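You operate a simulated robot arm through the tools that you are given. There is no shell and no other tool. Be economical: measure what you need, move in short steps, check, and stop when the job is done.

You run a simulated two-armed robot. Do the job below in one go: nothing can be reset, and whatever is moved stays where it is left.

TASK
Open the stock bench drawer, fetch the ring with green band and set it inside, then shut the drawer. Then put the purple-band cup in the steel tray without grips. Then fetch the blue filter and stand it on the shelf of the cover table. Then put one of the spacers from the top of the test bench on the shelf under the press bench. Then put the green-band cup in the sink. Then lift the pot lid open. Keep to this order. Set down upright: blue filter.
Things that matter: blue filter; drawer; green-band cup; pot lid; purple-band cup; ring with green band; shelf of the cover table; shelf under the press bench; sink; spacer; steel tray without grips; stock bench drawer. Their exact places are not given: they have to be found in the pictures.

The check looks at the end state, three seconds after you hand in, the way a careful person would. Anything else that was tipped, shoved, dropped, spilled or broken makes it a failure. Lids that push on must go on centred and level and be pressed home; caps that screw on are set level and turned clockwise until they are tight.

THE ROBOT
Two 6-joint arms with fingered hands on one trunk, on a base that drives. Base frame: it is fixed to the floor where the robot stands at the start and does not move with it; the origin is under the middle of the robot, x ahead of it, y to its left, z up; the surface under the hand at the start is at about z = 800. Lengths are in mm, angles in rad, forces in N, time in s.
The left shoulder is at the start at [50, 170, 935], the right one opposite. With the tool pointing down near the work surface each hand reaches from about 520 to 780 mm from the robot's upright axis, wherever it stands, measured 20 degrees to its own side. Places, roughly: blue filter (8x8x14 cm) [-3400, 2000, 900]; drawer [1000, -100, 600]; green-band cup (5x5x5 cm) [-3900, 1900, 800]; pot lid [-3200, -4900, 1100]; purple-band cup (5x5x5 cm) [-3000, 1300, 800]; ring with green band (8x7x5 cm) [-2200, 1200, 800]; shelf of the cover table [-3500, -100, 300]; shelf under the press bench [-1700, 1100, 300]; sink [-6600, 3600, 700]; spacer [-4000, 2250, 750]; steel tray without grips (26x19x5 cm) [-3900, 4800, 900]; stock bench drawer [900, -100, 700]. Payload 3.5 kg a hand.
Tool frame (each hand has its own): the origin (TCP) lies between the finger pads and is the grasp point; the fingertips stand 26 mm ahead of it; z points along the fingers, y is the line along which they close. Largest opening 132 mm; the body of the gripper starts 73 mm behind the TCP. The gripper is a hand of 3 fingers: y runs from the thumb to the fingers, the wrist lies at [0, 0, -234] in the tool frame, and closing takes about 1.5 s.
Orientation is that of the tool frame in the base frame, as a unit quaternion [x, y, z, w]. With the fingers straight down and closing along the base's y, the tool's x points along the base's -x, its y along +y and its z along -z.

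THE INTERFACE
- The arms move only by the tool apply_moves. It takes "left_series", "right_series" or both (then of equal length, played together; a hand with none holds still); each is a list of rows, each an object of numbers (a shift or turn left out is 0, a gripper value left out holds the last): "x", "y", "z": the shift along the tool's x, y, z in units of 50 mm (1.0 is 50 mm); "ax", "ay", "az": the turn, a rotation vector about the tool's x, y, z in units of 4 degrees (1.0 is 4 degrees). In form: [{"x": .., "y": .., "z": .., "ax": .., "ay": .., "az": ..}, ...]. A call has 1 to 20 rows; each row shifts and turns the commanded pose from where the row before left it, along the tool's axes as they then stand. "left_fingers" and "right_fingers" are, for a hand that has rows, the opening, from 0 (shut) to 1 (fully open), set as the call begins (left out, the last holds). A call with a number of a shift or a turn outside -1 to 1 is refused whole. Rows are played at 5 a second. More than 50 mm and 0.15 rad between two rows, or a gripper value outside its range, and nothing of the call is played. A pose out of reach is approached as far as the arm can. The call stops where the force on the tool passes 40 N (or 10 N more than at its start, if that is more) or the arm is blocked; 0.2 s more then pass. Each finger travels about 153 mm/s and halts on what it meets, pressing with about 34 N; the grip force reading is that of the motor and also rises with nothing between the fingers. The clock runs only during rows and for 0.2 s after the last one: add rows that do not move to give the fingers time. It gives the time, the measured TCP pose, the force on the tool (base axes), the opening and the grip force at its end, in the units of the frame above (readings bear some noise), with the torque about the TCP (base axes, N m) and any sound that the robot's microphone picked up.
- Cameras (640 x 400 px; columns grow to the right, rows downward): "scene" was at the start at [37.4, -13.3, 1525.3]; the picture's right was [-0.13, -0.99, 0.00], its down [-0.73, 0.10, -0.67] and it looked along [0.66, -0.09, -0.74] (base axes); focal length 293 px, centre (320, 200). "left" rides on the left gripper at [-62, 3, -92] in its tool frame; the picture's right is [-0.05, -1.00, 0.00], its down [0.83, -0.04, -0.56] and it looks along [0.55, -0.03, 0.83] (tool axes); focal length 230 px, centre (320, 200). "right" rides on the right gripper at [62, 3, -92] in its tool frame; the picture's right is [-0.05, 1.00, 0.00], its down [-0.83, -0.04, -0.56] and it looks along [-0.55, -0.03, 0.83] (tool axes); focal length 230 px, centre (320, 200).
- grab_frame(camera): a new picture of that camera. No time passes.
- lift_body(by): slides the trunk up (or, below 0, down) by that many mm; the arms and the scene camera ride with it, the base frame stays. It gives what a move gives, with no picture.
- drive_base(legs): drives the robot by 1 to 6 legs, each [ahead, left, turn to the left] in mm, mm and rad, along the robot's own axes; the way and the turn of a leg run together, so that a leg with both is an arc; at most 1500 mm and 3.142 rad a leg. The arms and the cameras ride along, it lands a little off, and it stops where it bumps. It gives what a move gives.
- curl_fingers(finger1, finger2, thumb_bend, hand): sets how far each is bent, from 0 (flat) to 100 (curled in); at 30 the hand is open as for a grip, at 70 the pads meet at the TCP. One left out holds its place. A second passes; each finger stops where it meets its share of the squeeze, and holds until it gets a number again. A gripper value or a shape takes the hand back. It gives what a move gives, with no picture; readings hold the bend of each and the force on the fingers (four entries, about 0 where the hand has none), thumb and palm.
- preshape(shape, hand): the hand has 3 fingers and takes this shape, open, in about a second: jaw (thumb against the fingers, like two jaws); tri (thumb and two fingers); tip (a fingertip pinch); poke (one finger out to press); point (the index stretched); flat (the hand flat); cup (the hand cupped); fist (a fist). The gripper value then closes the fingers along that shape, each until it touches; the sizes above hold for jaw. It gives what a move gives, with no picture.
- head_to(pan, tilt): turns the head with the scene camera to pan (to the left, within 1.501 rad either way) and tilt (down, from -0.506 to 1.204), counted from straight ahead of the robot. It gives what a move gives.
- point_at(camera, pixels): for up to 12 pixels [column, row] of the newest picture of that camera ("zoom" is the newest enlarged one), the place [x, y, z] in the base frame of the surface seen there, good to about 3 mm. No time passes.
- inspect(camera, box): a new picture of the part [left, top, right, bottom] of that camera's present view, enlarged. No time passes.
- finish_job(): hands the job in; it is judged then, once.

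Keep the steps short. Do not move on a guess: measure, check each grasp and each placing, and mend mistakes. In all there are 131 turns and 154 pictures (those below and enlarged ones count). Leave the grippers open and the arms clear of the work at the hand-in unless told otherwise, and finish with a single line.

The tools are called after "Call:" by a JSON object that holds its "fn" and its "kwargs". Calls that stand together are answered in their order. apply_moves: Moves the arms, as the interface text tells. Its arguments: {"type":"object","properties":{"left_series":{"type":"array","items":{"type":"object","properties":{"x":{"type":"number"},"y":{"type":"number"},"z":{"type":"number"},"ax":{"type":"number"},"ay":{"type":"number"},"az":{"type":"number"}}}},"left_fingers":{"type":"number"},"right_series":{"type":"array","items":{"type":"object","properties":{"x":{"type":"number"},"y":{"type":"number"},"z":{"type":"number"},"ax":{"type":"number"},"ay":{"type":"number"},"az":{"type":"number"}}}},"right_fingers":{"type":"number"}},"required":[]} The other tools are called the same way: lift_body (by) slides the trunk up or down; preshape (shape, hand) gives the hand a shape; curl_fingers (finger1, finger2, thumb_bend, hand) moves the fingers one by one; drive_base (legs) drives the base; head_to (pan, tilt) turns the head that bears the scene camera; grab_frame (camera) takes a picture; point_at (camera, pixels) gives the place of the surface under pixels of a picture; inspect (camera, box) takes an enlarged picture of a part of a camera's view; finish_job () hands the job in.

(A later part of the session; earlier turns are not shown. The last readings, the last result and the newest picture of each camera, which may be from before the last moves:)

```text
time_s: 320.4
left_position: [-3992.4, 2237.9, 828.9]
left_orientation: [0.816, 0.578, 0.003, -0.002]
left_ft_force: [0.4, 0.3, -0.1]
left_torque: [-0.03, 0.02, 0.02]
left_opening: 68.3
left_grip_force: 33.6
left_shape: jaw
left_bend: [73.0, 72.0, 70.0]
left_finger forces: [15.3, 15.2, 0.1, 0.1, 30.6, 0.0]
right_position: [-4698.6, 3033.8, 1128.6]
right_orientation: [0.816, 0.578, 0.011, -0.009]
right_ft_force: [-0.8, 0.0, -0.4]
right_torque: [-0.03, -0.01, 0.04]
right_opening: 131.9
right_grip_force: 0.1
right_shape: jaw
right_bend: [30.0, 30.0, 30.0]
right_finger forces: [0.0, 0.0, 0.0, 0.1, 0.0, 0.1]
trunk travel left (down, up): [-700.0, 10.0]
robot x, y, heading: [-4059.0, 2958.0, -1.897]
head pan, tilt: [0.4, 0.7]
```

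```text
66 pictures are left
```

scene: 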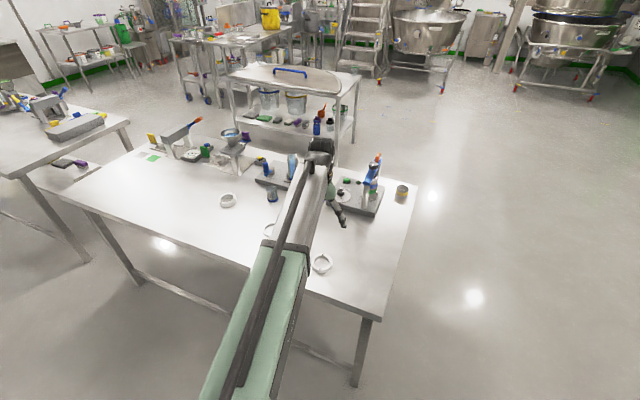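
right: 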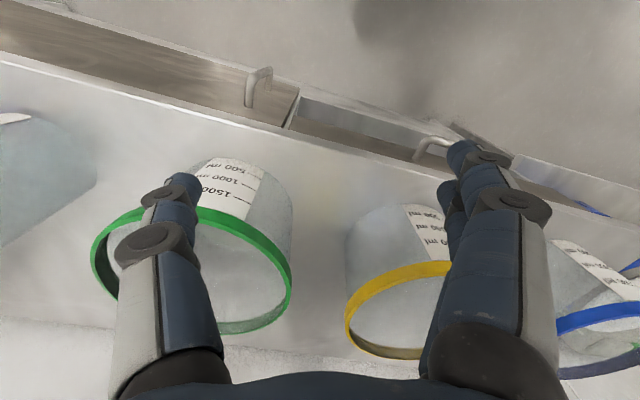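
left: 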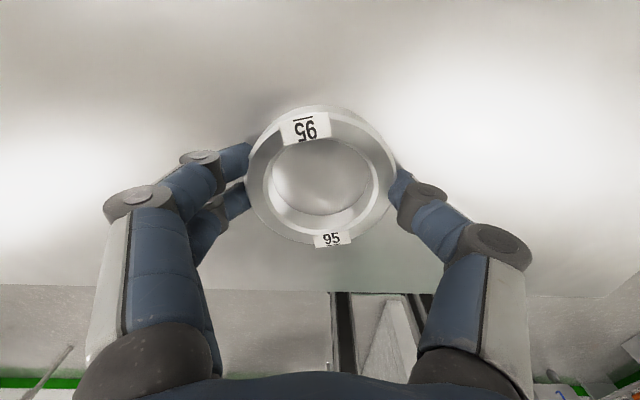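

Gripped. Lift, back off slightly and strafe east toward the press bench's north side.

Call:
{"fn": "apply_moves", "kwargs": {"left_series": [{"z": -0.3}, {"z": -0.7}, {"z": -0.8}, {"z": -0.8}, {"z": -0.8}, {"z": -0.8}, {}]}}

Call:
{"fn": "drive_base", "kwargs": {"legs": [[-200, 0, 0], [0, 1000, 0], [0, 800, 0]]}}

Call:
{"fn": "head_to", "kwargs": {"pan": 0.2, "tilt": 0.6}}

Call:
{"fn": "grab_frame", "kwargs": {"camera": "scene"}}

```text
time_s: 322.0
left_position: [-3992.2, 2236.7, 1038.8]
left_orientation: [0.816, 0.578, 0.004, -0.003]
left_ft_force: [0.1, 0.6, -0.9]
left_torque: [-0.01, 0.0, -0.04]
left_opening: 67.9
left_grip_force: 33.8
left_shape: jaw
left_bend: [73.0, 72.0, 70.0]
left_finger forces: [15.3, 15.2, 0.0, 0.1, 30.4, 0.1]
right_position: [-4700.6, 3033.4, 1129.7]
right_orientation: [0.816, 0.578, 0.012, -0.01]
right_ft_force: [0.4, -0.7, 0.0]
right_torque: [0.01, -0.01, 0.02]
right_opening: 131.7
right_grip_force: 0.0
right_shape: jaw
right_bend: [30.0, 30.0, 30.0]
right_finger forces: [0.1, 0.1, 0.0, 0.2, 0.0, 0.1]
trunk travel left (down, up): [-700.0, 10.0]
robot x, y, heading: [-4060.9, 2965.2, -1.887]
head pan, tilt: [0.4, 0.7]
```

```text
time_s: 332.2
left_position: [-2233.6, 1865.8, 1038.0]
left_orientation: [0.817, 0.577, 0.003, -0.002]
left_ft_force: [0.1, -0.2, -1.1]
left_torque: [-0.03, -0.01, 0.0]
left_opening: 67.9
left_grip_force: 33.5
left_shape: jaw
left_bend: [73.0, 72.0, 70.0]
left_finger forces: [15.4, 15.1, 0.1, 0.1, 30.5, 0.0]
right_position: [-2938.4, 2663.7, 1129.1]
right_orientation: [0.816, 0.577, 0.011, -0.01]
right_ft_force: [0.2, 0.2, 0.1]
right_torque: [0.0, 0.02, 0.03]
right_opening: 132.1
right_grip_force: 0.2
right_shape: jaw
right_bend: [30.0, 30.0, 30.0]
right_finger forces: [0.0, 0.1, 0.1, 0.1, 0.0, 0.1]
trunk travel left (down, up): [-700.0, 10.0]
robot x, y, heading: [-2299.4, 2593.3, -1.889]
head pan, tilt: [0.4, 0.7]
```

```text
time_s: 332.9
left_position: [-2233.6, 1864.9, 1037.7]
left_orientation: [0.816, 0.578, 0.003, -0.002]
left_ft_force: [0.6, 0.8, -1.1]
left_torque: [0.01, -0.01, -0.02]
left_opening: 68.1
left_grip_force: 33.5
left_shape: jaw
left_bend: [73.0, 72.0, 70.0]
left_finger forces: [15.4, 15.3, 0.0, 0.0, 30.5, 0.1]
right_position: [-2938.5, 2664.3, 1129.5]
right_orientation: [0.817, 0.577, 0.011, -0.009]
right_ft_force: [0.2, 0.0, -1.0]
right_torque: [-0.02, 0.01, 0.0]
right_opening: 131.9
right_grip_force: 0.1
right_shape: jaw
right_bend: [30.0, 30.0, 30.0]
right_finger forces: [0.0, 0.0, 0.1, 0.0, 0.1, 0.0]
trunk travel left (down, up): [-700.0, 10.0]
robot x, y, heading: [-2295.0, 2592.0, -1.891]
head pan, tilt: [0.201, 0.6]
```

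```text
65 pictures are left
```

scene: 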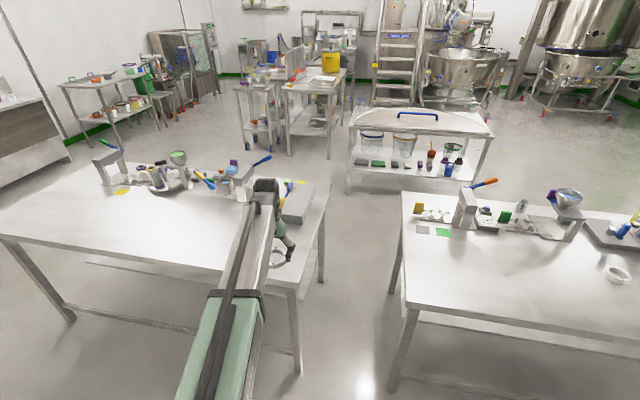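

Inspect under the press bench from this side.

Call:
{"fn": "inspect", "kwargs": {"camera": "scene", "box": [40, 200, 340, 390]}}

Call:
{"fn": "point_at", "kwargs": {"camera": "scene", "pixels": [[150, 270], [110, 265], [180, 325], [120, 310], [180, 290], [305, 250], [180, 262], [60, 245], [296, 290], [210, 275], [315, 260], [294, 362]]}}

```text
2.11 times, centred on (190, 295) of scene
```

zoom: 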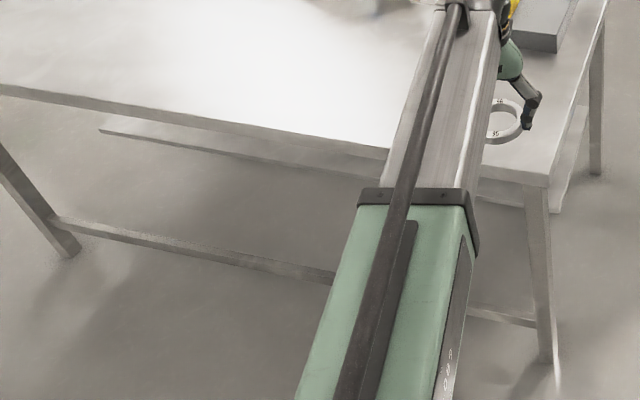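

```text
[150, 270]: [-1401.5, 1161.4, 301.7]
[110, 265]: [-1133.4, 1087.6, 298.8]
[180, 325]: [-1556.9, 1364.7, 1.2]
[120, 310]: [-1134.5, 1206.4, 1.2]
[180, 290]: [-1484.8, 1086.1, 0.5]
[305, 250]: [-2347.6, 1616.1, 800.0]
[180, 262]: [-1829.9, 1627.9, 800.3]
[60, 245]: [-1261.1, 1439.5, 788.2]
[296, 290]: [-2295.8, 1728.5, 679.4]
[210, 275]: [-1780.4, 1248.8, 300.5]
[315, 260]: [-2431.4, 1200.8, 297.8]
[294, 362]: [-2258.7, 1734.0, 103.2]
```

The shelf is set back on this side; it is accessible from the south. Drive around the east end of the press bench and turn to face north.

Call:
{"fn": "drive_base", "kwargs": {"legs": [[0, 1200, 0], [0, 1100, 0], [0, 0, 3.14], [-1200, 0, 0], [-1200, 0, 0], [0, 1100, 0]]}}

Call:
{"fn": "head_to", "kwargs": {"pan": 0.1, "tilt": 0.6}}

Call:
{"fn": "grab_frame", "kwargs": {"camera": "scene"}}

```text
time_s: 368.3
left_position: [-2015.9, 606.4, 1037.8]
left_orientation: [-0.586, 0.81, -0.002, -0.003]
left_ft_force: [-0.1, 0.4, -0.6]
left_torque: [0.03, 0.02, 0.01]
left_opening: 67.5
left_grip_force: 34.1
left_shape: jaw
left_bend: [73.0, 72.0, 70.0]
left_finger forces: [15.7, 15.4, 0.1, 0.0, 30.3, 0.0]
right_position: [-1296.6, -178.2, 1129.9]
right_orientation: [-0.585, 0.811, -0.009, -0.012]
right_ft_force: [-0.2, 0.8, 0.2]
right_torque: [0.01, 0.01, -0.01]
right_opening: 131.7
right_grip_force: 0.2
right_shape: jaw
right_bend: [30.0, 30.0, 30.0]
right_finger forces: [0.0, 0.1, 0.0, 0.1, 0.0, 0.0]
trunk travel left (down, up): [-700.0, 10.0]
robot x, y, heading: [-1938.6, -118.0, 1.269]
head pan, tilt: [0.201, 0.6]
```

```text
time_s: 368.9
left_position: [-2014.7, 606.9, 1038.9]
left_orientation: [-0.585, 0.811, -0.002, -0.004]
left_ft_force: [-0.6, 0.1, -1.4]
left_torque: [-0.01, -0.01, -0.01]
left_opening: 67.3
left_grip_force: 34.1
left_shape: jaw
left_bend: [73.0, 72.0, 70.0]
left_finger forces: [15.6, 15.4, 0.0, 0.1, 30.3, 0.1]
right_position: [-1296.7, -179.3, 1129.3]
right_orientation: [-0.585, 0.811, -0.009, -0.011]
right_ft_force: [-0.2, -0.1, -0.1]
right_torque: [0.04, -0.01, -0.02]
right_opening: 131.7
right_grip_force: 0.0
right_shape: jaw
right_bend: [30.0, 30.0, 30.0]
right_finger forces: [0.1, 0.0, 0.1, 0.0, 0.0, 0.0]
trunk travel left (down, up): [-700.0, 10.0]
robot x, y, heading: [-1943.0, -118.7, 1.272]
head pan, tilt: [0.099, 0.6]
```

```text
63 pictures are left
```

scene: 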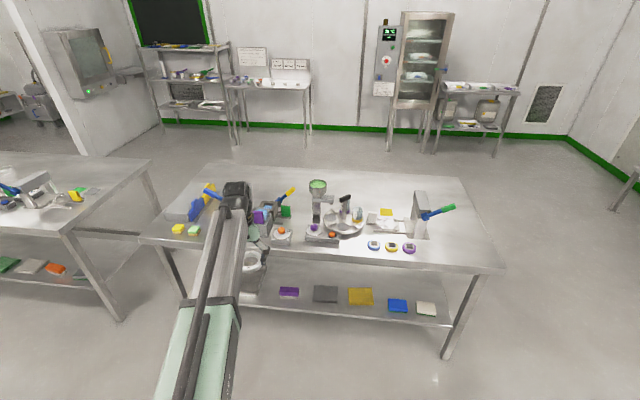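

Shelf items visible: purple, grey, yellow, blue, white. Zoom to pick a free place.

Call:
{"fn": "inspect", "kwargs": {"camera": "scene", "box": [230, 255, 460, 360]}}

Call:
{"fn": "point_at", "kwargs": {"camera": "zoom", "pixels": [[110, 95], [110, 120], [60, 100], [160, 112], [215, 105], [320, 115], [215, 145], [400, 150], [165, 85], [310, 100], [50, 125], [310, 148]]}}

```text
2.78 times, centred on (345, 308) of scene
```

zoom: 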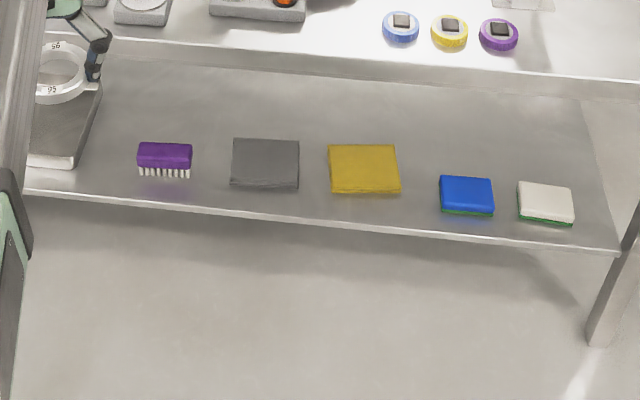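

```text
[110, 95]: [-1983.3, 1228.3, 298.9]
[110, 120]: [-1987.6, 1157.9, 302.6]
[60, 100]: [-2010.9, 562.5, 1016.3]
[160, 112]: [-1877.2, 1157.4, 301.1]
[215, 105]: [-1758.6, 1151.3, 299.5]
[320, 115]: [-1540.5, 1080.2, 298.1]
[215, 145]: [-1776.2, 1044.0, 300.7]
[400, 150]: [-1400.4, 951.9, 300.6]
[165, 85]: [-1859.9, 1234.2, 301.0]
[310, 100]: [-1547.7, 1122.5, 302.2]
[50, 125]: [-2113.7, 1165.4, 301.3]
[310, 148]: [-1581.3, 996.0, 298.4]
```

I'll put it between the steel tray and the purple brush. Measure that gap.

Call:
{"fn": "point_at", "kwargs": {"camera": "zoom", "pixels": [[112, 148], [112, 165], [133, 170], [92, 150], [88, 130], [112, 192], [140, 160], [100, 110], [150, 180]]}}

```text
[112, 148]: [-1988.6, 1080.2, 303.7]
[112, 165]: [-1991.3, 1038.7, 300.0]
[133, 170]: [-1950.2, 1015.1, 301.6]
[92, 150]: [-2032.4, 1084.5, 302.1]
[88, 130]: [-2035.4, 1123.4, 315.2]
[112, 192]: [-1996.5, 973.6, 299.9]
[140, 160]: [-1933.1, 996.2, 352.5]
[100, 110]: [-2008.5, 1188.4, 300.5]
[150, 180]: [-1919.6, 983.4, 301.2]
```

Target (-1978,1108). Move ahead/left to just outside the bench edge, then lower the trunk.

Call:
{"fn": "drive_base", "kwargs": {"legs": [[150, 112, 0]]}}

Call:
{"fn": "lift_body", "kwargs": {"by": -400}}

Call:
{"fn": "lift_body", "kwargs": {"by": -260}}

Call:
{"fn": "head_to", "kwargs": {"pan": 0.2, "tilt": 0.55}}

Call:
{"fn": "grab_frame", "kwargs": {"camera": "scene"}}

```text
time_s: 370.5
left_position: [-2075.5, 782.5, 1037.6]
left_orientation: [-0.584, 0.812, -0.003, -0.003]
left_ft_force: [-0.6, 0.9, -1.5]
left_torque: [-0.01, 0.01, 0.05]
left_opening: 67.3
left_grip_force: 34.2
left_shape: jaw
left_bend: [73.0, 72.0, 70.0]
left_finger forces: [15.5, 15.4, 0.0, 0.0, 30.3, 0.0]
right_position: [-1358.8, -2.2, 1130.2]
right_orientation: [-0.584, 0.811, -0.009, -0.011]
right_ft_force: [-0.7, 0.6, 0.2]
right_torque: [-0.03, -0.03, 0.01]
right_opening: 132.0
right_grip_force: 0.0
right_shape: jaw
right_bend: [30.0, 30.0, 30.0]
right_finger forces: [0.1, 0.1, 0.0, 0.0, 0.0, 0.0]
trunk travel left (down, up): [-700.0, 10.0]
robot x, y, heading: [-1998.0, 56.3, 1.27]
head pan, tilt: [0.099, 0.6]
```

```text
time_s: 374.3
left_position: [-2075.4, 782.9, 639.2]
left_orientation: [-0.584, 0.812, -0.002, -0.003]
left_ft_force: [-0.8, 0.5, -2.0]
left_torque: [0.0, -0.02, 0.0]
left_opening: 67.5
left_grip_force: 33.8
left_shape: jaw
left_bend: [73.0, 72.0, 70.0]
left_finger forces: [15.6, 15.4, 0.0, 0.0, 30.3, 0.1]
right_position: [-1357.5, -3.9, 728.9]
right_orientation: [-0.584, 0.812, -0.009, -0.012]
right_ft_force: [0.0, 0.2, 0.1]
right_torque: [-0.02, 0.0, -0.04]
right_opening: 132.1
right_grip_force: 0.1
right_shape: jaw
right_bend: [30.0, 30.0, 30.0]
right_finger forces: [0.1, 0.0, 0.0, 0.0, 0.0, 0.0]
trunk travel left (down, up): [-300.0, 410.0]
robot x, y, heading: [-2001.6, 56.1, 1.268]
head pan, tilt: [0.099, 0.6]
```

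```text
time_s: 377.0
left_position: [-2075.1, 783.2, 379.9]
left_orientation: [-0.584, 0.812, -0.002, -0.003]
left_ft_force: [0.2, 0.0, -0.9]
left_torque: [-0.04, 0.01, 0.01]
left_opening: 67.2
left_grip_force: 34.1
left_shape: jaw
left_bend: [73.0, 72.0, 70.0]
left_finger forces: [15.5, 15.5, 0.1, 0.0, 30.3, 0.0]
right_position: [-1357.7, -4.2, 468.5]
right_orientation: [-0.584, 0.812, -0.01, -0.012]
right_ft_force: [-0.1, -1.0, 0.7]
right_torque: [0.01, 0.01, 0.0]
right_opening: 132.0
right_grip_force: 0.0
right_shape: jaw
right_bend: [30.0, 30.0, 30.0]
right_finger forces: [0.1, 0.0, 0.0, 0.0, 0.0, 0.1]
trunk travel left (down, up): [-40.0, 670.0]
robot x, y, heading: [-1999.8, 61.6, 1.265]
head pan, tilt: [0.099, 0.6]
```

```text
time_s: 377.6
left_position: [-2076.1, 782.9, 378.8]
left_orientation: [-0.585, 0.811, -0.002, -0.003]
left_ft_force: [0.0, 0.4, -0.7]
left_torque: [0.03, 0.03, -0.01]
left_opening: 67.2
left_grip_force: 34.1
left_shape: jaw
left_bend: [73.0, 72.0, 70.0]
left_finger forces: [15.6, 15.3, 0.0, 0.0, 30.3, 0.1]
right_position: [-1357.7, -4.8, 468.3]
right_orientation: [-0.584, 0.811, -0.01, -0.012]
right_ft_force: [-0.5, -0.2, -0.8]
right_torque: [-0.01, 0.0, 0.0]
right_opening: 131.9
right_grip_force: 0.0
right_shape: jaw
right_bend: [30.0, 30.0, 30.0]
right_finger forces: [0.0, 0.0, 0.1, 0.1, 0.0, 0.0]
trunk travel left (down, up): [-40.0, 670.0]
robot x, y, heading: [-2000.0, 53.8, 1.267]
head pan, tilt: [0.201, 0.55]
```

```text
61 pictures are left
```

scene: 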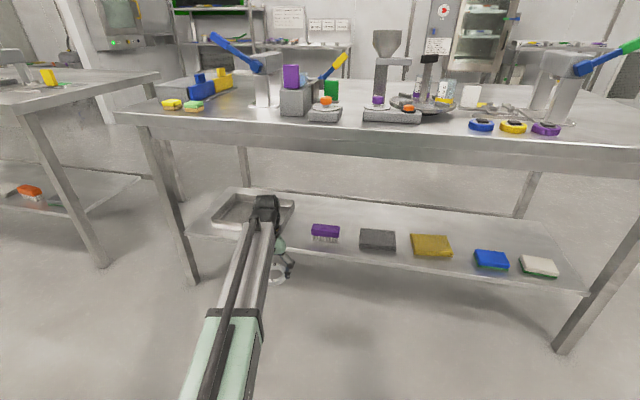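

Path is clear: tray left, purple brush right. Drive in 230 mm and check.

Call:
{"fn": "drive_base", "kwargs": {"legs": [[230, 4, 0]]}}

Call:
{"fn": "inspect", "kwargs": {"camera": "scene", "box": [180, 200, 420, 350]}}

Call:
{"fn": "grab_frame", "kwargs": {"camera": "left"}}

```text
time_s: 379.4
left_position: [-2009.9, 1005.0, 378.1]
left_orientation: [-0.585, 0.811, -0.003, -0.004]
left_ft_force: [-0.1, 0.2, -1.2]
left_torque: [-0.02, 0.03, 0.01]
left_opening: 67.5
left_grip_force: 34.4
left_shape: jaw
left_bend: [73.0, 72.0, 70.0]
left_finger forces: [15.6, 15.4, 0.0, 0.0, 30.4, 0.0]
right_position: [-1292.0, 218.0, 470.3]
right_orientation: [-0.585, 0.811, -0.009, -0.012]
right_ft_force: [-0.5, 0.6, -0.2]
right_torque: [0.01, 0.02, -0.01]
right_opening: 132.1
right_grip_force: 0.1
right_shape: jaw
right_bend: [30.0, 30.0, 30.0]
right_finger forces: [0.1, 0.0, 0.0, 0.1, 0.1, 0.1]
trunk travel left (down, up): [-40.0, 670.0]
robot x, y, heading: [-1933.6, 278.2, 1.265]
head pan, tilt: [0.201, 0.55]
```

```text
2.67 times, centred on (300, 275) of scene
```

zoom: 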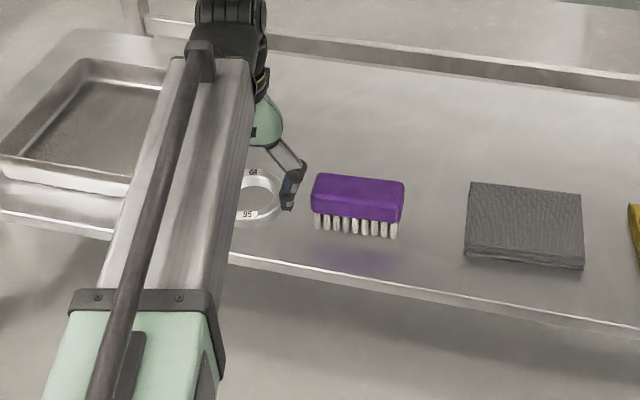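

```text
59 pictures are left
```

left: 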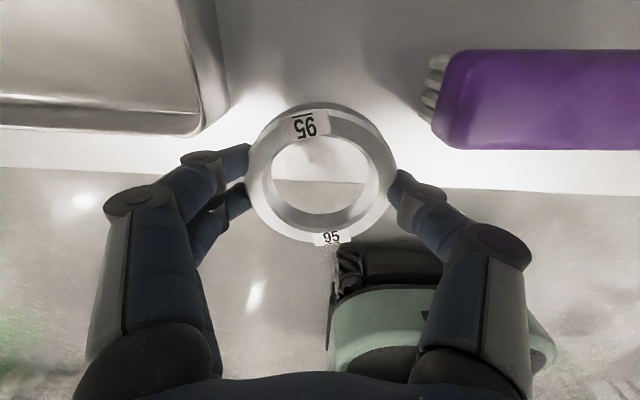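

Continue 105 mm ahead, then lower.

Call:
{"fn": "drive_base", "kwargs": {"legs": [[105, 0, 0]]}}

Call:
{"fn": "apply_moves", "kwargs": {"left_series": [{"z": 0.4}, {"z": 0.3}, {"z": 0.15}, {}]}}

Call:
{"fn": "grab_frame", "kwargs": {"camera": "left"}}

```text
time_s: 380.6
left_position: [-1979.3, 1105.1, 377.6]
left_orientation: [-0.584, 0.812, -0.003, -0.003]
left_ft_force: [-0.3, 0.4, -1.8]
left_torque: [-0.01, 0.01, 0.01]
left_opening: 67.1
left_grip_force: 33.9
left_shape: jaw
left_bend: [73.0, 72.0, 70.0]
left_finger forces: [15.6, 15.4, 0.0, 0.0, 30.3, 0.0]
right_position: [-1260.3, 319.6, 468.3]
right_orientation: [-0.585, 0.811, -0.01, -0.011]
right_ft_force: [-0.1, -0.2, 0.1]
right_torque: [-0.01, 0.03, 0.02]
right_opening: 131.9
right_grip_force: 0.1
right_shape: jaw
right_bend: [30.0, 30.0, 30.0]
right_finger forces: [0.0, 0.0, 0.0, 0.0, 0.0, 0.0]
trunk travel left (down, up): [-40.0, 670.0]
robot x, y, heading: [-1902.0, 380.9, 1.272]
head pan, tilt: [0.201, 0.55]
```

```text
time_s: 381.6
left_position: [-1980.9, 1103.2, 335.0]
left_orientation: [-0.585, 0.811, -0.002, -0.003]
left_ft_force: [1.5, -1.3, -1.8]
left_torque: [0.0, 0.0, 0.05]
left_opening: 67.3
left_grip_force: 34.0
left_shape: jaw
left_bend: [73.0, 72.0, 70.0]
left_finger forces: [16.0, 18.6, 0.0, 0.0, 32.2, 0.1]
right_position: [-1261.3, 318.5, 469.1]
right_orientation: [-0.585, 0.811, -0.009, -0.012]
right_ft_force: [-0.5, -0.5, -0.1]
right_torque: [-0.02, 0.03, 0.04]
right_opening: 132.0
right_grip_force: 0.2
right_shape: jaw
right_bend: [30.0, 30.0, 30.0]
right_finger forces: [0.1, 0.0, 0.0, 0.0, 0.0, 0.1]
trunk travel left (down, up): [-40.0, 670.0]
robot x, y, heading: [-1899.9, 377.7, 1.266]
head pan, tilt: [0.201, 0.55]
```

```text
58 pictures are left
```

left: 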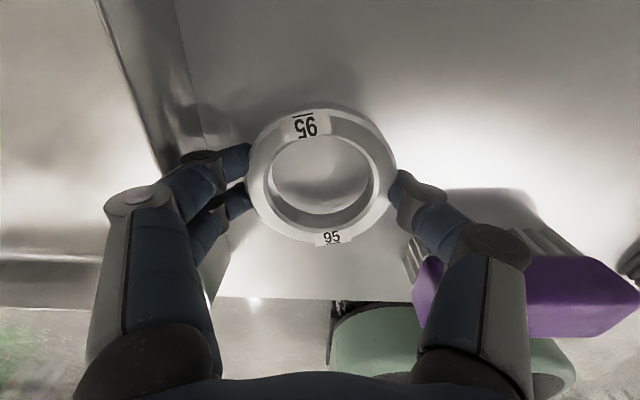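

Slight finger force increase hints a finger near the tray rim. Raise, shift 25 mm in and 7 mm right, and lower again.

Call:
{"fn": "apply_moves", "kwargs": {"left_series": [{"z": -0.4}, {"x": -0.5, "y": -0.14}, {}]}}

Call:
{"fn": "inspect", "kwargs": {"camera": "scene", "box": [180, 180, 380, 310]}}

Call:
{"fn": "apply_moves", "kwargs": {"left_series": [{"z": 0.3}, {"z": 0.1}, {"z": 0.06}, {}]}}

Call:
{"fn": "grab_frame", "kwargs": {"camera": "left"}}

```text
time_s: 382.4
left_position: [-1965.9, 1125.9, 356.8]
left_orientation: [-0.584, 0.812, -0.003, -0.003]
left_ft_force: [0.5, 1.1, -0.7]
left_torque: [0.03, 0.02, -0.02]
left_opening: 67.4
left_grip_force: 34.4
left_shape: jaw
left_bend: [73.0, 72.0, 70.0]
left_finger forces: [16.1, 16.4, 0.0, 0.1, 31.9, 0.0]
right_position: [-1261.1, 318.7, 469.6]
right_orientation: [-0.585, 0.811, -0.009, -0.012]
right_ft_force: [0.3, 0.9, 0.2]
right_torque: [-0.03, -0.01, 0.03]
right_opening: 131.9
right_grip_force: 0.0
right_shape: jaw
right_bend: [30.0, 30.0, 30.0]
right_finger forces: [0.0, 0.0, 0.0, 0.0, 0.0, 0.0]
trunk travel left (down, up): [-40.0, 670.0]
robot x, y, heading: [-1903.5, 379.6, 1.27]
head pan, tilt: [0.201, 0.55]
```

```text
3.08 times, centred on (280, 245) of scene
```

zoom: 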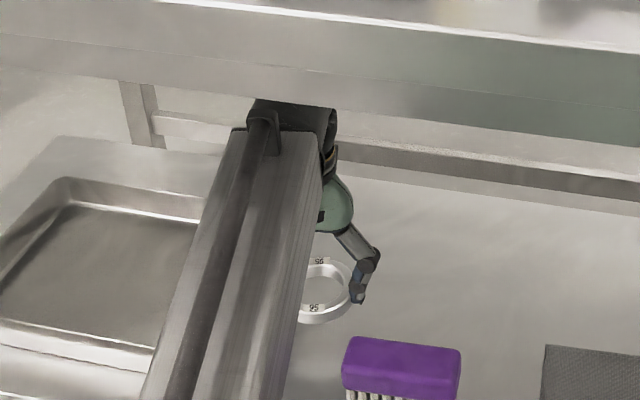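

```text
time_s: 383.4
left_position: [-1964.7, 1126.8, 332.9]
left_orientation: [-0.585, 0.811, -0.002, -0.003]
left_ft_force: [-0.4, 0.5, -1.9]
left_torque: [0.01, -0.01, -0.02]
left_opening: 67.3
left_grip_force: 33.9
left_shape: jaw
left_bend: [73.0, 72.0, 70.0]
left_finger forces: [16.1, 16.5, 0.0, 0.1, 31.8, 0.1]
right_position: [-1261.2, 318.5, 468.9]
right_orientation: [-0.585, 0.811, -0.01, -0.012]
right_ft_force: [-0.2, 0.8, -0.5]
right_torque: [-0.01, 0.0, 0.0]
right_opening: 132.0
right_grip_force: 0.0
right_shape: jaw
right_bend: [30.0, 30.0, 30.0]
right_finger forces: [0.0, 0.1, 0.0, 0.0, 0.0, 0.1]
trunk travel left (down, up): [-40.0, 670.0]
robot x, y, heading: [-1902.4, 376.4, 1.267]
head pan, tilt: [0.201, 0.55]
```

```text
56 pictures are left
```

left: 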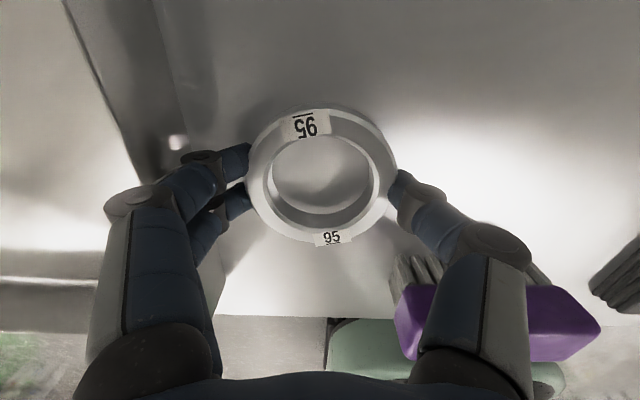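

Clear now. Lower the last 3 mm, open a little, and raise.

Call:
{"fn": "apply_moves", "kwargs": {"left_series": [{"z": 0.05}, {"z": 0.03}, {}]}}

Call:
{"fn": "apply_moves", "kwargs": {"left_fingers": 0.6, "left_series": [{}, {}, {}, {"z": -0.3}, {"z": -0.4}, {"z": -0.4}, {}]}}

Call:
{"fn": "grab_frame", "kwargs": {"camera": "left"}}

```text
time_s: 384.1
left_position: [-1965.5, 1126.0, 328.5]
left_orientation: [-0.585, 0.811, -0.002, -0.003]
left_ft_force: [-0.2, 0.7, -0.6]
left_torque: [0.0, -0.01, -0.01]
left_opening: 67.3
left_grip_force: 34.4
left_shape: jaw
left_bend: [73.0, 72.0, 70.0]
left_finger forces: [16.0, 16.4, 0.1, 0.0, 31.9, 0.0]
right_position: [-1260.0, 318.5, 469.7]
right_orientation: [-0.585, 0.811, -0.009, -0.012]
right_ft_force: [0.0, 0.5, -0.8]
right_torque: [-0.02, -0.02, 0.01]
right_opening: 132.0
right_grip_force: 0.0
right_shape: jaw
right_bend: [30.0, 30.0, 30.0]
right_finger forces: [0.0, 0.0, 0.0, 0.0, 0.1, 0.0]
trunk travel left (down, up): [-40.0, 670.0]
robot x, y, heading: [-1900.9, 380.7, 1.271]
head pan, tilt: [0.201, 0.55]
```

```text
time_s: 385.8
left_position: [-1966.3, 1125.6, 384.2]
left_orientation: [-0.586, 0.811, -0.001, -0.002]
left_ft_force: [-0.2, -0.8, 0.1]
left_torque: [-0.02, 0.0, 0.0]
left_opening: 78.7
left_grip_force: 0.1
left_shape: jaw
left_bend: [71.0, 71.0, 71.0]
left_finger forces: [0.0, 0.1, 0.1, 0.0, 0.1, 0.1]
right_position: [-1260.6, 319.5, 469.6]
right_orientation: [-0.584, 0.811, -0.009, -0.012]
right_ft_force: [-0.1, 0.0, 0.3]
right_torque: [0.05, 0.03, -0.01]
right_opening: 132.3
right_grip_force: 0.0
right_shape: jaw
right_bend: [30.0, 30.0, 30.0]
right_finger forces: [0.0, 0.1, 0.0, 0.0, 0.1, 0.0]
trunk travel left (down, up): [-40.0, 670.0]
robot x, y, heading: [-1903.9, 377.9, 1.264]
head pan, tilt: [0.201, 0.55]
```

```text
55 pictures are left
```

left: 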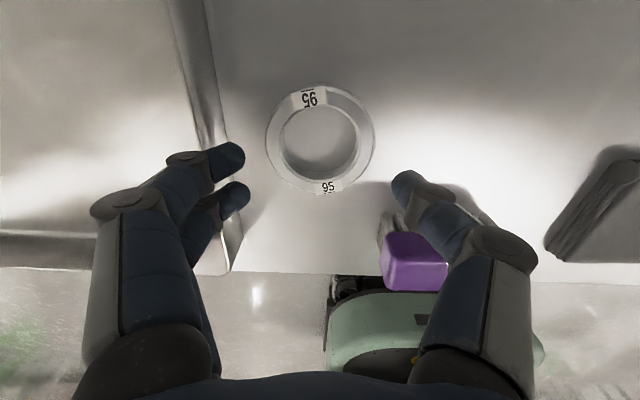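

Spacer lies flat on the shelf. Raise a bit, back out, raise the trunk and verify.

Call:
{"fn": "apply_moves", "kwargs": {"left_series": [{"z": -0.6}, {}]}}

Call:
{"fn": "drive_base", "kwargs": {"legs": [[-400, 0, 0]]}}

Call:
{"fn": "inspect", "kwargs": {"camera": "scene", "box": [180, 150, 400, 290]}}

Call:
{"fn": "lift_body", "kwargs": {"by": 400}}

Call:
{"fn": "lift_body", "kwargs": {"by": 260}}

Call:
{"fn": "drive_base", "kwargs": {"legs": [[260, 1034, 0], [0, 0, 1.56], [1200, 0, 0], [1150, 0, 0], [0, 0, 1.56], [-1300, 0, 0]]}}

```text
time_s: 386.4
left_position: [-1966.4, 1125.5, 414.6]
left_orientation: [-0.585, 0.811, -0.003, -0.004]
left_ft_force: [-0.2, 0.3, 0.0]
left_torque: [-0.01, 0.0, 0.01]
left_opening: 79.1
left_grip_force: 0.1
left_shape: jaw
left_bend: [71.0, 71.0, 71.0]
left_finger forces: [0.0, 0.0, 0.0, 0.0, 0.0, 0.0]
right_position: [-1260.7, 318.6, 468.5]
right_orientation: [-0.584, 0.811, -0.01, -0.011]
right_ft_force: [0.2, 0.2, -0.1]
right_torque: [-0.03, 0.0, 0.0]
right_opening: 131.8
right_grip_force: 0.0
right_shape: jaw
right_bend: [30.0, 30.0, 30.0]
right_finger forces: [0.1, 0.0, 0.1, 0.0, 0.0, 0.0]
trunk travel left (down, up): [-40.0, 670.0]
robot x, y, heading: [-1899.7, 381.9, 1.261]
head pan, tilt: [0.201, 0.55]
```

```text
time_s: 388.9
left_position: [-2085.3, 734.5, 413.7]
left_orientation: [-0.582, 0.813, -0.003, -0.003]
left_ft_force: [0.7, -0.2, 0.3]
left_torque: [0.01, 0.01, -0.04]
left_opening: 78.6
left_grip_force: 0.0
left_shape: jaw
left_bend: [71.0, 71.0, 71.0]
left_finger forces: [0.0, 0.1, 0.0, 0.1, 0.1, 0.0]
right_position: [-1387.5, -78.0, 469.3]
right_orientation: [-0.582, 0.813, -0.01, -0.011]
right_ft_force: [-0.7, 0.1, -0.1]
right_torque: [0.02, 0.0, -0.02]
right_opening: 131.9
right_grip_force: 0.0
right_shape: jaw
right_bend: [30.0, 30.0, 30.0]
right_finger forces: [0.0, 0.0, 0.0, 0.0, 0.1, 0.0]
trunk travel left (down, up): [-40.0, 670.0]
robot x, y, heading: [-2029.0, -12.3, 1.259]
head pan, tilt: [0.201, 0.55]
```

```text
2.86 times, centred on (290, 220) of scene
```

zoom: 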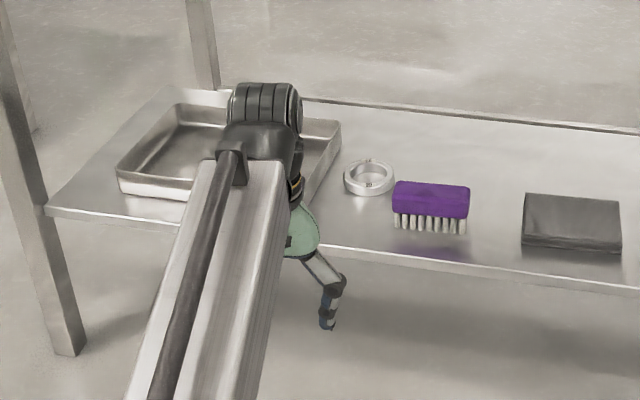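

```text
time_s: 392.7
left_position: [-2086.1, 733.4, 814.8]
left_orientation: [-0.582, 0.813, -0.002, -0.004]
left_ft_force: [-0.3, 0.3, 0.5]
left_torque: [0.0, 0.01, 0.0]
left_opening: 78.7
left_grip_force: 0.1
left_shape: jaw
left_bend: [71.0, 71.0, 71.0]
left_finger forces: [0.0, 0.0, 0.0, 0.0, 0.0, 0.0]
right_position: [-1385.0, -77.4, 869.0]
right_orientation: [-0.582, 0.813, -0.009, -0.012]
right_ft_force: [-0.2, 0.4, -0.2]
right_torque: [0.01, 0.04, 0.0]
right_opening: 131.8
right_grip_force: 0.1
right_shape: jaw
right_bend: [30.0, 30.0, 30.0]
right_finger forces: [0.1, 0.0, 0.0, 0.0, 0.0, 0.0]
trunk travel left (down, up): [-440.0, 270.0]
robot x, y, heading: [-2025.9, -14.7, 1.261]
head pan, tilt: [0.201, 0.55]
```

```text
time_s: 395.4
left_position: [-2085.2, 733.9, 1074.0]
left_orientation: [-0.582, 0.813, -0.002, -0.003]
left_ft_force: [0.1, 0.1, -0.1]
left_torque: [-0.02, -0.02, 0.0]
left_opening: 78.7
left_grip_force: 0.0
left_shape: jaw
left_bend: [71.0, 71.0, 71.0]
left_finger forces: [0.0, 0.1, 0.0, 0.1, 0.1, 0.1]
right_position: [-1384.9, -77.9, 1130.3]
right_orientation: [-0.583, 0.813, -0.011, -0.011]
right_ft_force: [0.3, 0.7, -0.6]
right_torque: [0.01, 0.0, 0.01]
right_opening: 131.9
right_grip_force: 0.0
right_shape: jaw
right_bend: [30.0, 30.0, 30.0]
right_finger forces: [0.0, 0.0, 0.0, 0.0, 0.0, 0.0]
trunk travel left (down, up): [-700.0, 10.0]
robot x, y, heading: [-2026.1, -15.5, 1.26]
head pan, tilt: [0.201, 0.55]
```

```text
time_s: 425.8
left_position: [-4690.4, 1794.6, 1076.0]
left_orientation: [0.823, 0.568, 0.003, -0.002]
left_ft_force: [0.0, 0.3, -0.8]
left_torque: [-0.01, 0.01, 0.01]
left_opening: 78.8
left_grip_force: 0.1
left_shape: jaw
left_bend: [71.0, 71.0, 71.0]
left_finger forces: [0.0, 0.0, 0.1, 0.0, 0.0, 0.1]
right_position: [-5363.2, 2627.6, 1129.4]
right_orientation: [0.823, 0.568, 0.011, -0.009]
right_ft_force: [0.2, 0.6, 0.3]
right_torque: [-0.01, 0.0, -0.04]
right_opening: 132.2
right_grip_force: 0.1
right_shape: jaw
right_bend: [30.0, 30.0, 30.0]
right_finger forces: [0.0, 0.0, 0.0, 0.0, 0.1, 0.1]
trunk travel left (down, up): [-700.0, 10.0]
robot x, y, heading: [-4725.6, 2537.5, -1.919]
head pan, tilt: [0.201, 0.55]
```

Spacer confirmed on the shelf. Now find the green-band cup from here.

Call:
{"fn": "head_to", "kwargs": {"pan": 0.75, "tilt": 0.6}}

Call:
{"fn": "grab_frame", "kwargs": {"camera": "scene"}}

```text
time_s: 426.8
left_position: [-4691.0, 1792.5, 1073.9]
left_orientation: [0.823, 0.567, 0.004, -0.002]
left_ft_force: [0.9, -0.1, -0.4]
left_torque: [-0.03, -0.02, 0.0]
left_opening: 78.7
left_grip_force: 0.0
left_shape: jaw
left_bend: [71.0, 71.0, 71.0]
left_finger forces: [0.0, 0.1, 0.0, 0.1, 0.0, 0.0]
right_position: [-5362.6, 2627.6, 1129.2]
right_orientation: [0.823, 0.568, 0.012, -0.009]
right_ft_force: [-0.3, 0.0, 1.0]
right_torque: [0.0, -0.01, 0.0]
right_opening: 131.9
right_grip_force: 0.0
right_shape: jaw
right_bend: [30.0, 30.0, 30.0]
right_finger forces: [0.0, 0.0, 0.0, 0.0, 0.0, 0.1]
trunk travel left (down, up): [-700.0, 10.0]
robot x, y, heading: [-4726.0, 2542.3, -1.918]
head pan, tilt: [0.75, 0.6]
```

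```text
53 pictures are left
```

scene: 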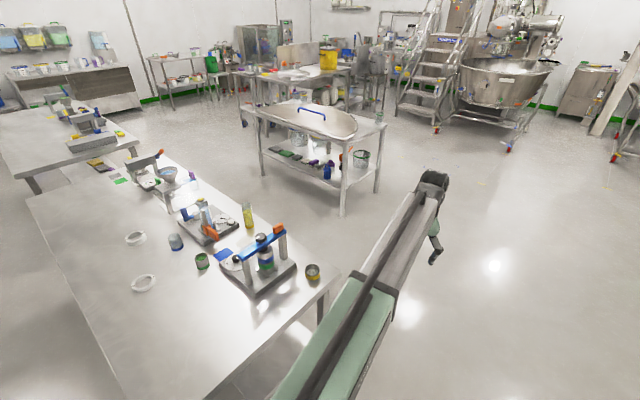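

Green-band cup at (202,261). Zoom and measure.

Call:
{"fn": "inspect", "kwargs": {"camera": "scene", "box": [120, 190, 320, 310]}}

Call:
{"fn": "point_at", "kwargs": {"camera": "zoom", "pixels": [[263, 208], [263, 222], [263, 240], [250, 215], [275, 215], [455, 140], [525, 125], [300, 120], [270, 95], [385, 215], [185, 165], [70, 300]]}}

```text
3.20 times, centred on (220, 250) of scene
```

zoom: 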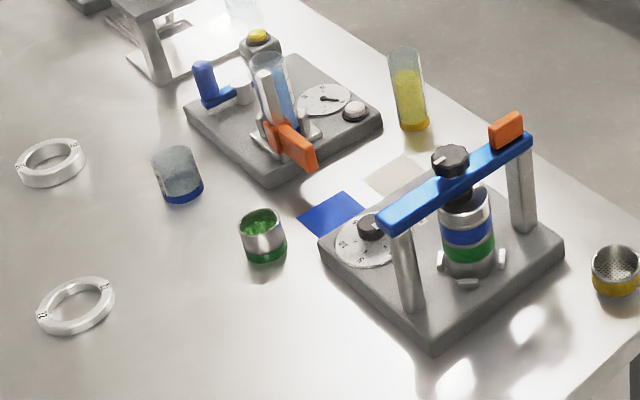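

```text
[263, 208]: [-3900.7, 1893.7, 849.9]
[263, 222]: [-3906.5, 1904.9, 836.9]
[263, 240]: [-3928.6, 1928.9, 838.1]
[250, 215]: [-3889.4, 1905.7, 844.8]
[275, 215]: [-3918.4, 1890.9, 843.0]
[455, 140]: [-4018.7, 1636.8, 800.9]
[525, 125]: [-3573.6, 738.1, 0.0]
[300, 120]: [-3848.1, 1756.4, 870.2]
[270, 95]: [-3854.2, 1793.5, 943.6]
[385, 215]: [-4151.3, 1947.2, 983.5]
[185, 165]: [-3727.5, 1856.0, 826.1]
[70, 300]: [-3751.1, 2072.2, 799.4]
```

Cup centre ≈ (-3911,1908), with green contents. Move to the north side standoff and adjust the arm for longer reach.

Call:
{"fn": "drive_base", "kwargs": {"legs": [[0, 0, 0.03], [-738, 0, 0], [0, 773, 0]]}}

Call:
{"fn": "apply_moves", "kwargs": {"left_fingers": 0.75, "left_series": [{"y": -0.85, "x": -0.3}, {"y": -0.85, "x": -0.3}, {"x": -0.4}, {}]}}

Call:
{"fn": "head_to", "kwargs": {"pan": 0.1, "tilt": 0.6}}

Call:
{"fn": "inspect", "kwargs": {"camera": "scene", "box": [200, 150, 480, 320]}}

```text
time_s: 434.9
left_position: [-3718.0, 2230.4, 1074.1]
left_orientation: [0.821, 0.571, 0.004, -0.003]
left_ft_force: [0.1, -0.5, 0.0]
left_torque: [-0.01, 0.0, 0.02]
left_opening: 78.5
left_grip_force: 0.0
left_shape: jaw
left_bend: [71.0, 71.0, 71.0]
left_finger forces: [0.0, 0.1, 0.1, 0.0, 0.0, 0.0]
right_position: [-4396.2, 3059.2, 1129.3]
right_orientation: [0.821, 0.571, 0.011, -0.01]
right_ft_force: [-0.6, -0.4, 1.0]
right_torque: [-0.01, 0.03, 0.0]
right_opening: 131.9
right_grip_force: 0.1
right_shape: jaw
right_bend: [30.0, 30.0, 30.0]
right_finger forces: [0.0, 0.0, 0.1, 0.1, 0.0, 0.0]
trunk travel left (down, up): [-700.0, 10.0]
robot x, y, heading: [-3755.9, 2975.7, -1.906]
head pan, tilt: [0.75, 0.6]
```

```text
time_s: 435.9
left_position: [-3815.9, 2216.2, 1076.3]
left_orientation: [0.822, 0.57, 0.002, -0.001]
left_ft_force: [0.5, 0.1, 0.0]
left_torque: [0.0, 0.02, 0.03]
left_opening: 98.4
left_grip_force: 0.0
left_shape: jaw
left_bend: [64.0, 64.0, 60.0]
left_finger forces: [0.0, 0.0, 0.0, 0.0, 0.1, 0.0]
left hand out of reach, approached as far as the arm can: row 3
right_position: [-4396.4, 3059.3, 1129.2]
right_orientation: [0.821, 0.571, 0.012, -0.01]
right_ft_force: [0.3, 0.1, 0.6]
right_torque: [0.0, 0.01, 0.03]
right_opening: 131.8
right_grip_force: 0.1
right_shape: jaw
right_bend: [30.0, 30.0, 30.0]
right_finger forces: [0.1, 0.0, 0.1, 0.0, 0.0, 0.0]
trunk travel left (down, up): [-700.0, 10.0]
robot x, y, heading: [-3753.5, 2978.3, -1.912]
head pan, tilt: [0.75, 0.6]
```

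```text
time_s: 436.9
left_position: [-3815.7, 2215.5, 1075.9]
left_orientation: [0.821, 0.571, 0.002, -0.002]
left_ft_force: [-0.1, 0.1, 0.0]
left_torque: [0.01, -0.02, 0.03]
left_opening: 98.6
left_grip_force: 0.0
left_shape: jaw
left_bend: [64.0, 64.0, 60.0]
left_finger forces: [0.0, 0.1, 0.0, 0.0, 0.1, 0.1]
right_position: [-4396.4, 3060.2, 1128.9]
right_orientation: [0.821, 0.571, 0.011, -0.008]
right_ft_force: [-0.1, 0.0, -0.6]
right_torque: [0.03, 0.0, 0.01]
right_opening: 131.8
right_grip_force: 0.0
right_shape: jaw
right_bend: [30.0, 30.0, 30.0]
right_finger forces: [0.0, 0.0, 0.0, 0.1, 0.0, 0.1]
trunk travel left (down, up): [-700.0, 10.0]
robot x, y, heading: [-3757.6, 2976.2, -1.913]
head pan, tilt: [0.099, 0.6]
```

```text
2.29 times, centred on (340, 235) of scene
```

zoom: 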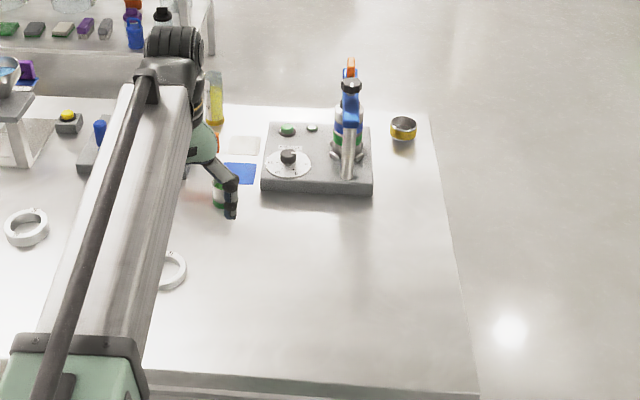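

Drive ahead 308, then fine-align using the left camera.

Call:
{"fn": "drive_base", "kwargs": {"legs": [[308, 14, 0]]}}

Call:
{"fn": "grab_frame", "kwargs": {"camera": "left"}}

Call:
{"fn": "point_at", "kwargs": {"camera": "left", "pixels": [[320, 85], [300, 85], [340, 85], [320, 65], [320, 105]]}}

```text
time_s: 439.0
left_position: [-3906.2, 1916.8, 1073.7]
left_orientation: [0.821, 0.571, 0.003, -0.002]
left_ft_force: [0.2, -0.2, 1.0]
left_torque: [0.02, -0.03, 0.02]
left_opening: 98.9
left_grip_force: 0.1
left_shape: jaw
left_bend: [64.0, 64.0, 60.0]
left_finger forces: [0.1, 0.0, 0.0, 0.0, 0.0, 0.0]
right_position: [-4486.6, 2759.9, 1129.9]
right_orientation: [0.821, 0.57, 0.013, -0.009]
right_ft_force: [-0.6, -0.5, 0.6]
right_torque: [0.01, 0.01, -0.01]
right_opening: 131.5
right_grip_force: 0.0
right_shape: jaw
right_bend: [30.0, 30.0, 30.0]
right_finger forces: [0.0, 0.1, 0.0, 0.0, 0.0, 0.0]
trunk travel left (down, up): [-700.0, 10.0]
robot x, y, heading: [-3845.1, 2682.0, -1.91]
head pan, tilt: [0.099, 0.6]
```

```text
50 pictures are left
```

left: 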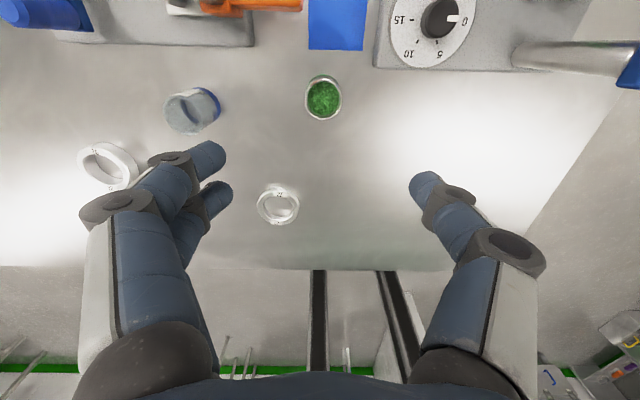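

```text
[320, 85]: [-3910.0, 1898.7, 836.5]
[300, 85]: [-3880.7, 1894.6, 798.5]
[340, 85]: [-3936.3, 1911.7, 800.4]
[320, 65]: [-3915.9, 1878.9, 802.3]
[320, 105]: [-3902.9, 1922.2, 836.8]
```

Cup is right below. Descend and check.

Call:
{"fn": "apply_moves", "kwargs": {"left_series": [{"z": 0.7, "x": -0.06}, {"z": 0.7}, {"z": 0.7}, {"z": 0.7}, {"z": 0.7}, {"z": 0.3}, {}]}}

Call:
{"fn": "grab_frame", "kwargs": {"camera": "left"}}

```text
time_s: 440.6
left_position: [-3905.9, 1919.3, 884.3]
left_orientation: [0.821, 0.571, 0.001, -0.001]
left_ft_force: [0.3, -0.5, -0.1]
left_torque: [-0.01, -0.01, 0.0]
left_opening: 98.6
left_grip_force: 0.1
left_shape: jaw
left_bend: [64.0, 64.0, 60.0]
left_finger forces: [0.1, 0.0, 0.0, 0.1, 0.0, 0.0]
left hand out of reach, approached as far as the arm can: row 6
right_position: [-4486.4, 2762.6, 1129.6]
right_orientation: [0.821, 0.571, 0.012, -0.009]
right_ft_force: [-0.4, 0.3, 0.5]
right_torque: [0.02, -0.03, 0.02]
right_opening: 132.0
right_grip_force: 0.1
right_shape: jaw
right_bend: [30.0, 30.0, 30.0]
right_finger forces: [0.1, 0.0, 0.0, 0.0, 0.0, 0.0]
trunk travel left (down, up): [-700.0, 10.0]
robot x, y, heading: [-3843.8, 2684.1, -1.912]
head pan, tilt: [0.099, 0.6]
```

```text
49 pictures are left
```

left: 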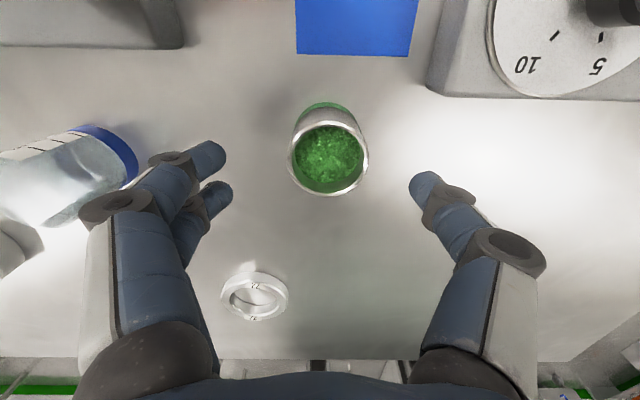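

The arm is at full reach, so use the trunk for the last 55 mm; shift 5 mm right, then close.

Call:
{"fn": "apply_moves", "kwargs": {"left_series": [{"y": -0.1}, {}]}}

Call:
{"fn": "lift_body", "kwargs": {"by": -55}}

Call:
{"fn": "grab_frame", "kwargs": {"camera": "left"}}

```text
time_s: 441.2
left_position: [-3910.9, 1919.7, 884.9]
left_orientation: [0.821, 0.571, 0.002, -0.001]
left_ft_force: [-0.9, 0.1, 0.3]
left_torque: [0.0, 0.01, -0.02]
left_opening: 98.5
left_grip_force: 0.2
left_shape: jaw
left_bend: [64.0, 64.0, 60.0]
left_finger forces: [0.0, 0.0, 0.0, 0.0, 0.1, 0.0]
right_position: [-4486.2, 2761.9, 1129.7]
right_orientation: [0.821, 0.571, 0.012, -0.008]
right_ft_force: [0.4, -0.1, -0.5]
right_torque: [-0.03, 0.06, 0.03]
right_opening: 131.9
right_grip_force: 0.2
right_shape: jaw
right_bend: [30.0, 30.0, 30.0]
right_finger forces: [0.1, 0.0, 0.0, 0.0, 0.0, 0.0]
trunk travel left (down, up): [-700.0, 10.0]
robot x, y, heading: [-3844.9, 2681.6, -1.912]
head pan, tilt: [0.099, 0.6]
```

```text
time_s: 442.2
left_position: [-3909.3, 1919.3, 831.1]
left_orientation: [0.821, 0.571, 0.0, 0.0]
left_ft_force: [0.1, -0.2, 0.2]
left_torque: [-0.01, 0.0, 0.03]
left_opening: 98.6
left_grip_force: 0.0
left_shape: jaw
left_bend: [64.0, 64.0, 60.0]
left_finger forces: [0.1, 0.0, 0.0, 0.0, 0.0, 0.0]
right_position: [-4485.4, 2761.7, 1074.8]
right_orientation: [0.821, 0.571, 0.012, -0.01]
right_ft_force: [-0.7, 0.3, 0.5]
right_torque: [0.0, -0.04, 0.02]
right_opening: 132.0
right_grip_force: 0.1
right_shape: jaw
right_bend: [30.0, 30.0, 30.0]
right_finger forces: [0.0, 0.0, 0.0, 0.0, 0.0, 0.0]
trunk travel left (down, up): [-645.0, 65.0]
robot x, y, heading: [-3848.4, 2678.0, -1.91]
head pan, tilt: [0.099, 0.6]
```

```text
48 pictures are left
```

left: 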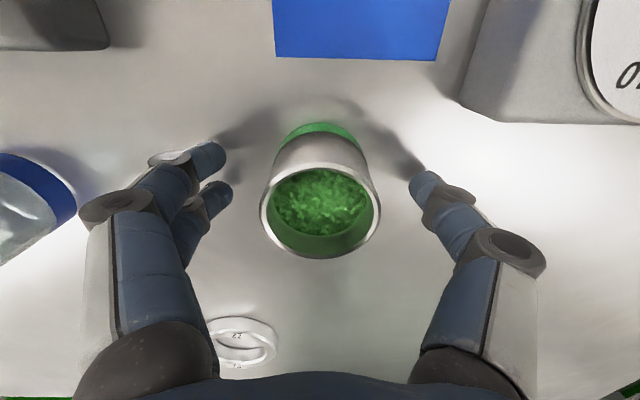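

Centred. Close, then lift.

Call:
{"fn": "apply_moves", "kwargs": {"left_fingers": 0, "left_series": [{}, {}, {}, {}, {}, {}, {}, {}]}}

Call:
{"fn": "lift_body", "kwargs": {"by": 60}}

Call:
{"fn": "apply_moves", "kwargs": {"left_series": [{"z": -0.5}, {"z": -0.6}, {"z": -0.6}, {"z": -0.6}, {"z": -0.6}, {}]}}

Call:
{"fn": "grab_frame", "kwargs": {"camera": "left"}}

```text
time_s: 444.0
left_position: [-3909.5, 1919.7, 831.1]
left_orientation: [0.822, 0.57, 0.002, -0.001]
left_ft_force: [0.0, 0.9, -0.2]
left_torque: [-0.03, 0.03, 0.0]
left_opening: 37.0
left_grip_force: 33.8
left_shape: jaw
left_bend: [73.0, 74.0, 70.0]
left_finger forces: [16.1, 14.9, 0.0, 0.1, 29.8, 0.0]
right_position: [-4485.8, 2762.4, 1074.5]
right_orientation: [0.821, 0.571, 0.012, -0.009]
right_ft_force: [1.1, -0.2, -0.8]
right_torque: [-0.02, 0.01, -0.01]
right_opening: 131.7
right_grip_force: 0.0
right_shape: jaw
right_bend: [30.0, 30.0, 30.0]
right_finger forces: [0.1, 0.0, 0.0, 0.0, 0.0, 0.0]
trunk travel left (down, up): [-645.0, 65.0]
robot x, y, heading: [-3846.0, 2679.8, -1.909]
head pan, tilt: [0.099, 0.6]
```

```text
time_s: 445.0
left_position: [-3910.2, 1918.4, 888.5]
left_orientation: [0.821, 0.571, 0.002, -0.002]
left_ft_force: [0.8, 0.7, -1.1]
left_torque: [-0.01, -0.04, -0.01]
left_opening: 37.0
left_grip_force: 33.4
left_shape: jaw
left_bend: [73.0, 74.0, 70.0]
left_finger forces: [16.2, 14.9, 0.0, 0.0, 29.8, 0.0]
right_position: [-4486.1, 2763.0, 1135.1]
right_orientation: [0.821, 0.57, 0.012, -0.01]
right_ft_force: [0.4, -0.3, -0.2]
right_torque: [0.0, -0.01, 0.01]
right_opening: 132.1
right_grip_force: 0.1
right_shape: jaw
right_bend: [30.0, 30.0, 30.0]
right_finger forces: [0.0, 0.1, 0.0, 0.0, 0.0, 0.1]
trunk travel left (down, up): [-705.0, 5.0]
robot x, y, heading: [-3850.4, 2681.2, -1.91]
head pan, tilt: [0.099, 0.6]
```

```text
time_s: 446.4
left_position: [-3908.6, 1919.8, 1036.1]
left_orientation: [0.821, 0.57, 0.002, -0.002]
left_ft_force: [-0.8, -0.1, 0.0]
left_torque: [0.0, -0.01, -0.03]
left_opening: 37.3
left_grip_force: 33.6
left_shape: jaw
left_bend: [73.0, 74.0, 70.0]
left_finger forces: [16.3, 15.0, 0.0, 0.1, 29.8, 0.0]
right_position: [-4485.2, 2762.2, 1134.7]
right_orientation: [0.821, 0.571, 0.011, -0.009]
right_ft_force: [-0.2, 0.3, -0.5]
right_torque: [0.0, -0.02, -0.02]
right_opening: 132.0
right_grip_force: 0.0
right_shape: jaw
right_bend: [30.0, 30.0, 30.0]
right_finger forces: [0.0, 0.1, 0.0, 0.0, 0.0, 0.0]
trunk travel left (down, up): [-705.0, 5.0]
robot x, y, heading: [-3848.3, 2680.3, -1.905]
head pan, tilt: [0.099, 0.6]
```

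```text
47 pictures are left
```

left: 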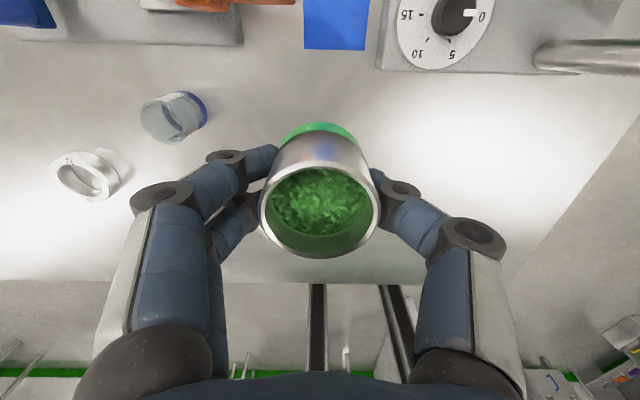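

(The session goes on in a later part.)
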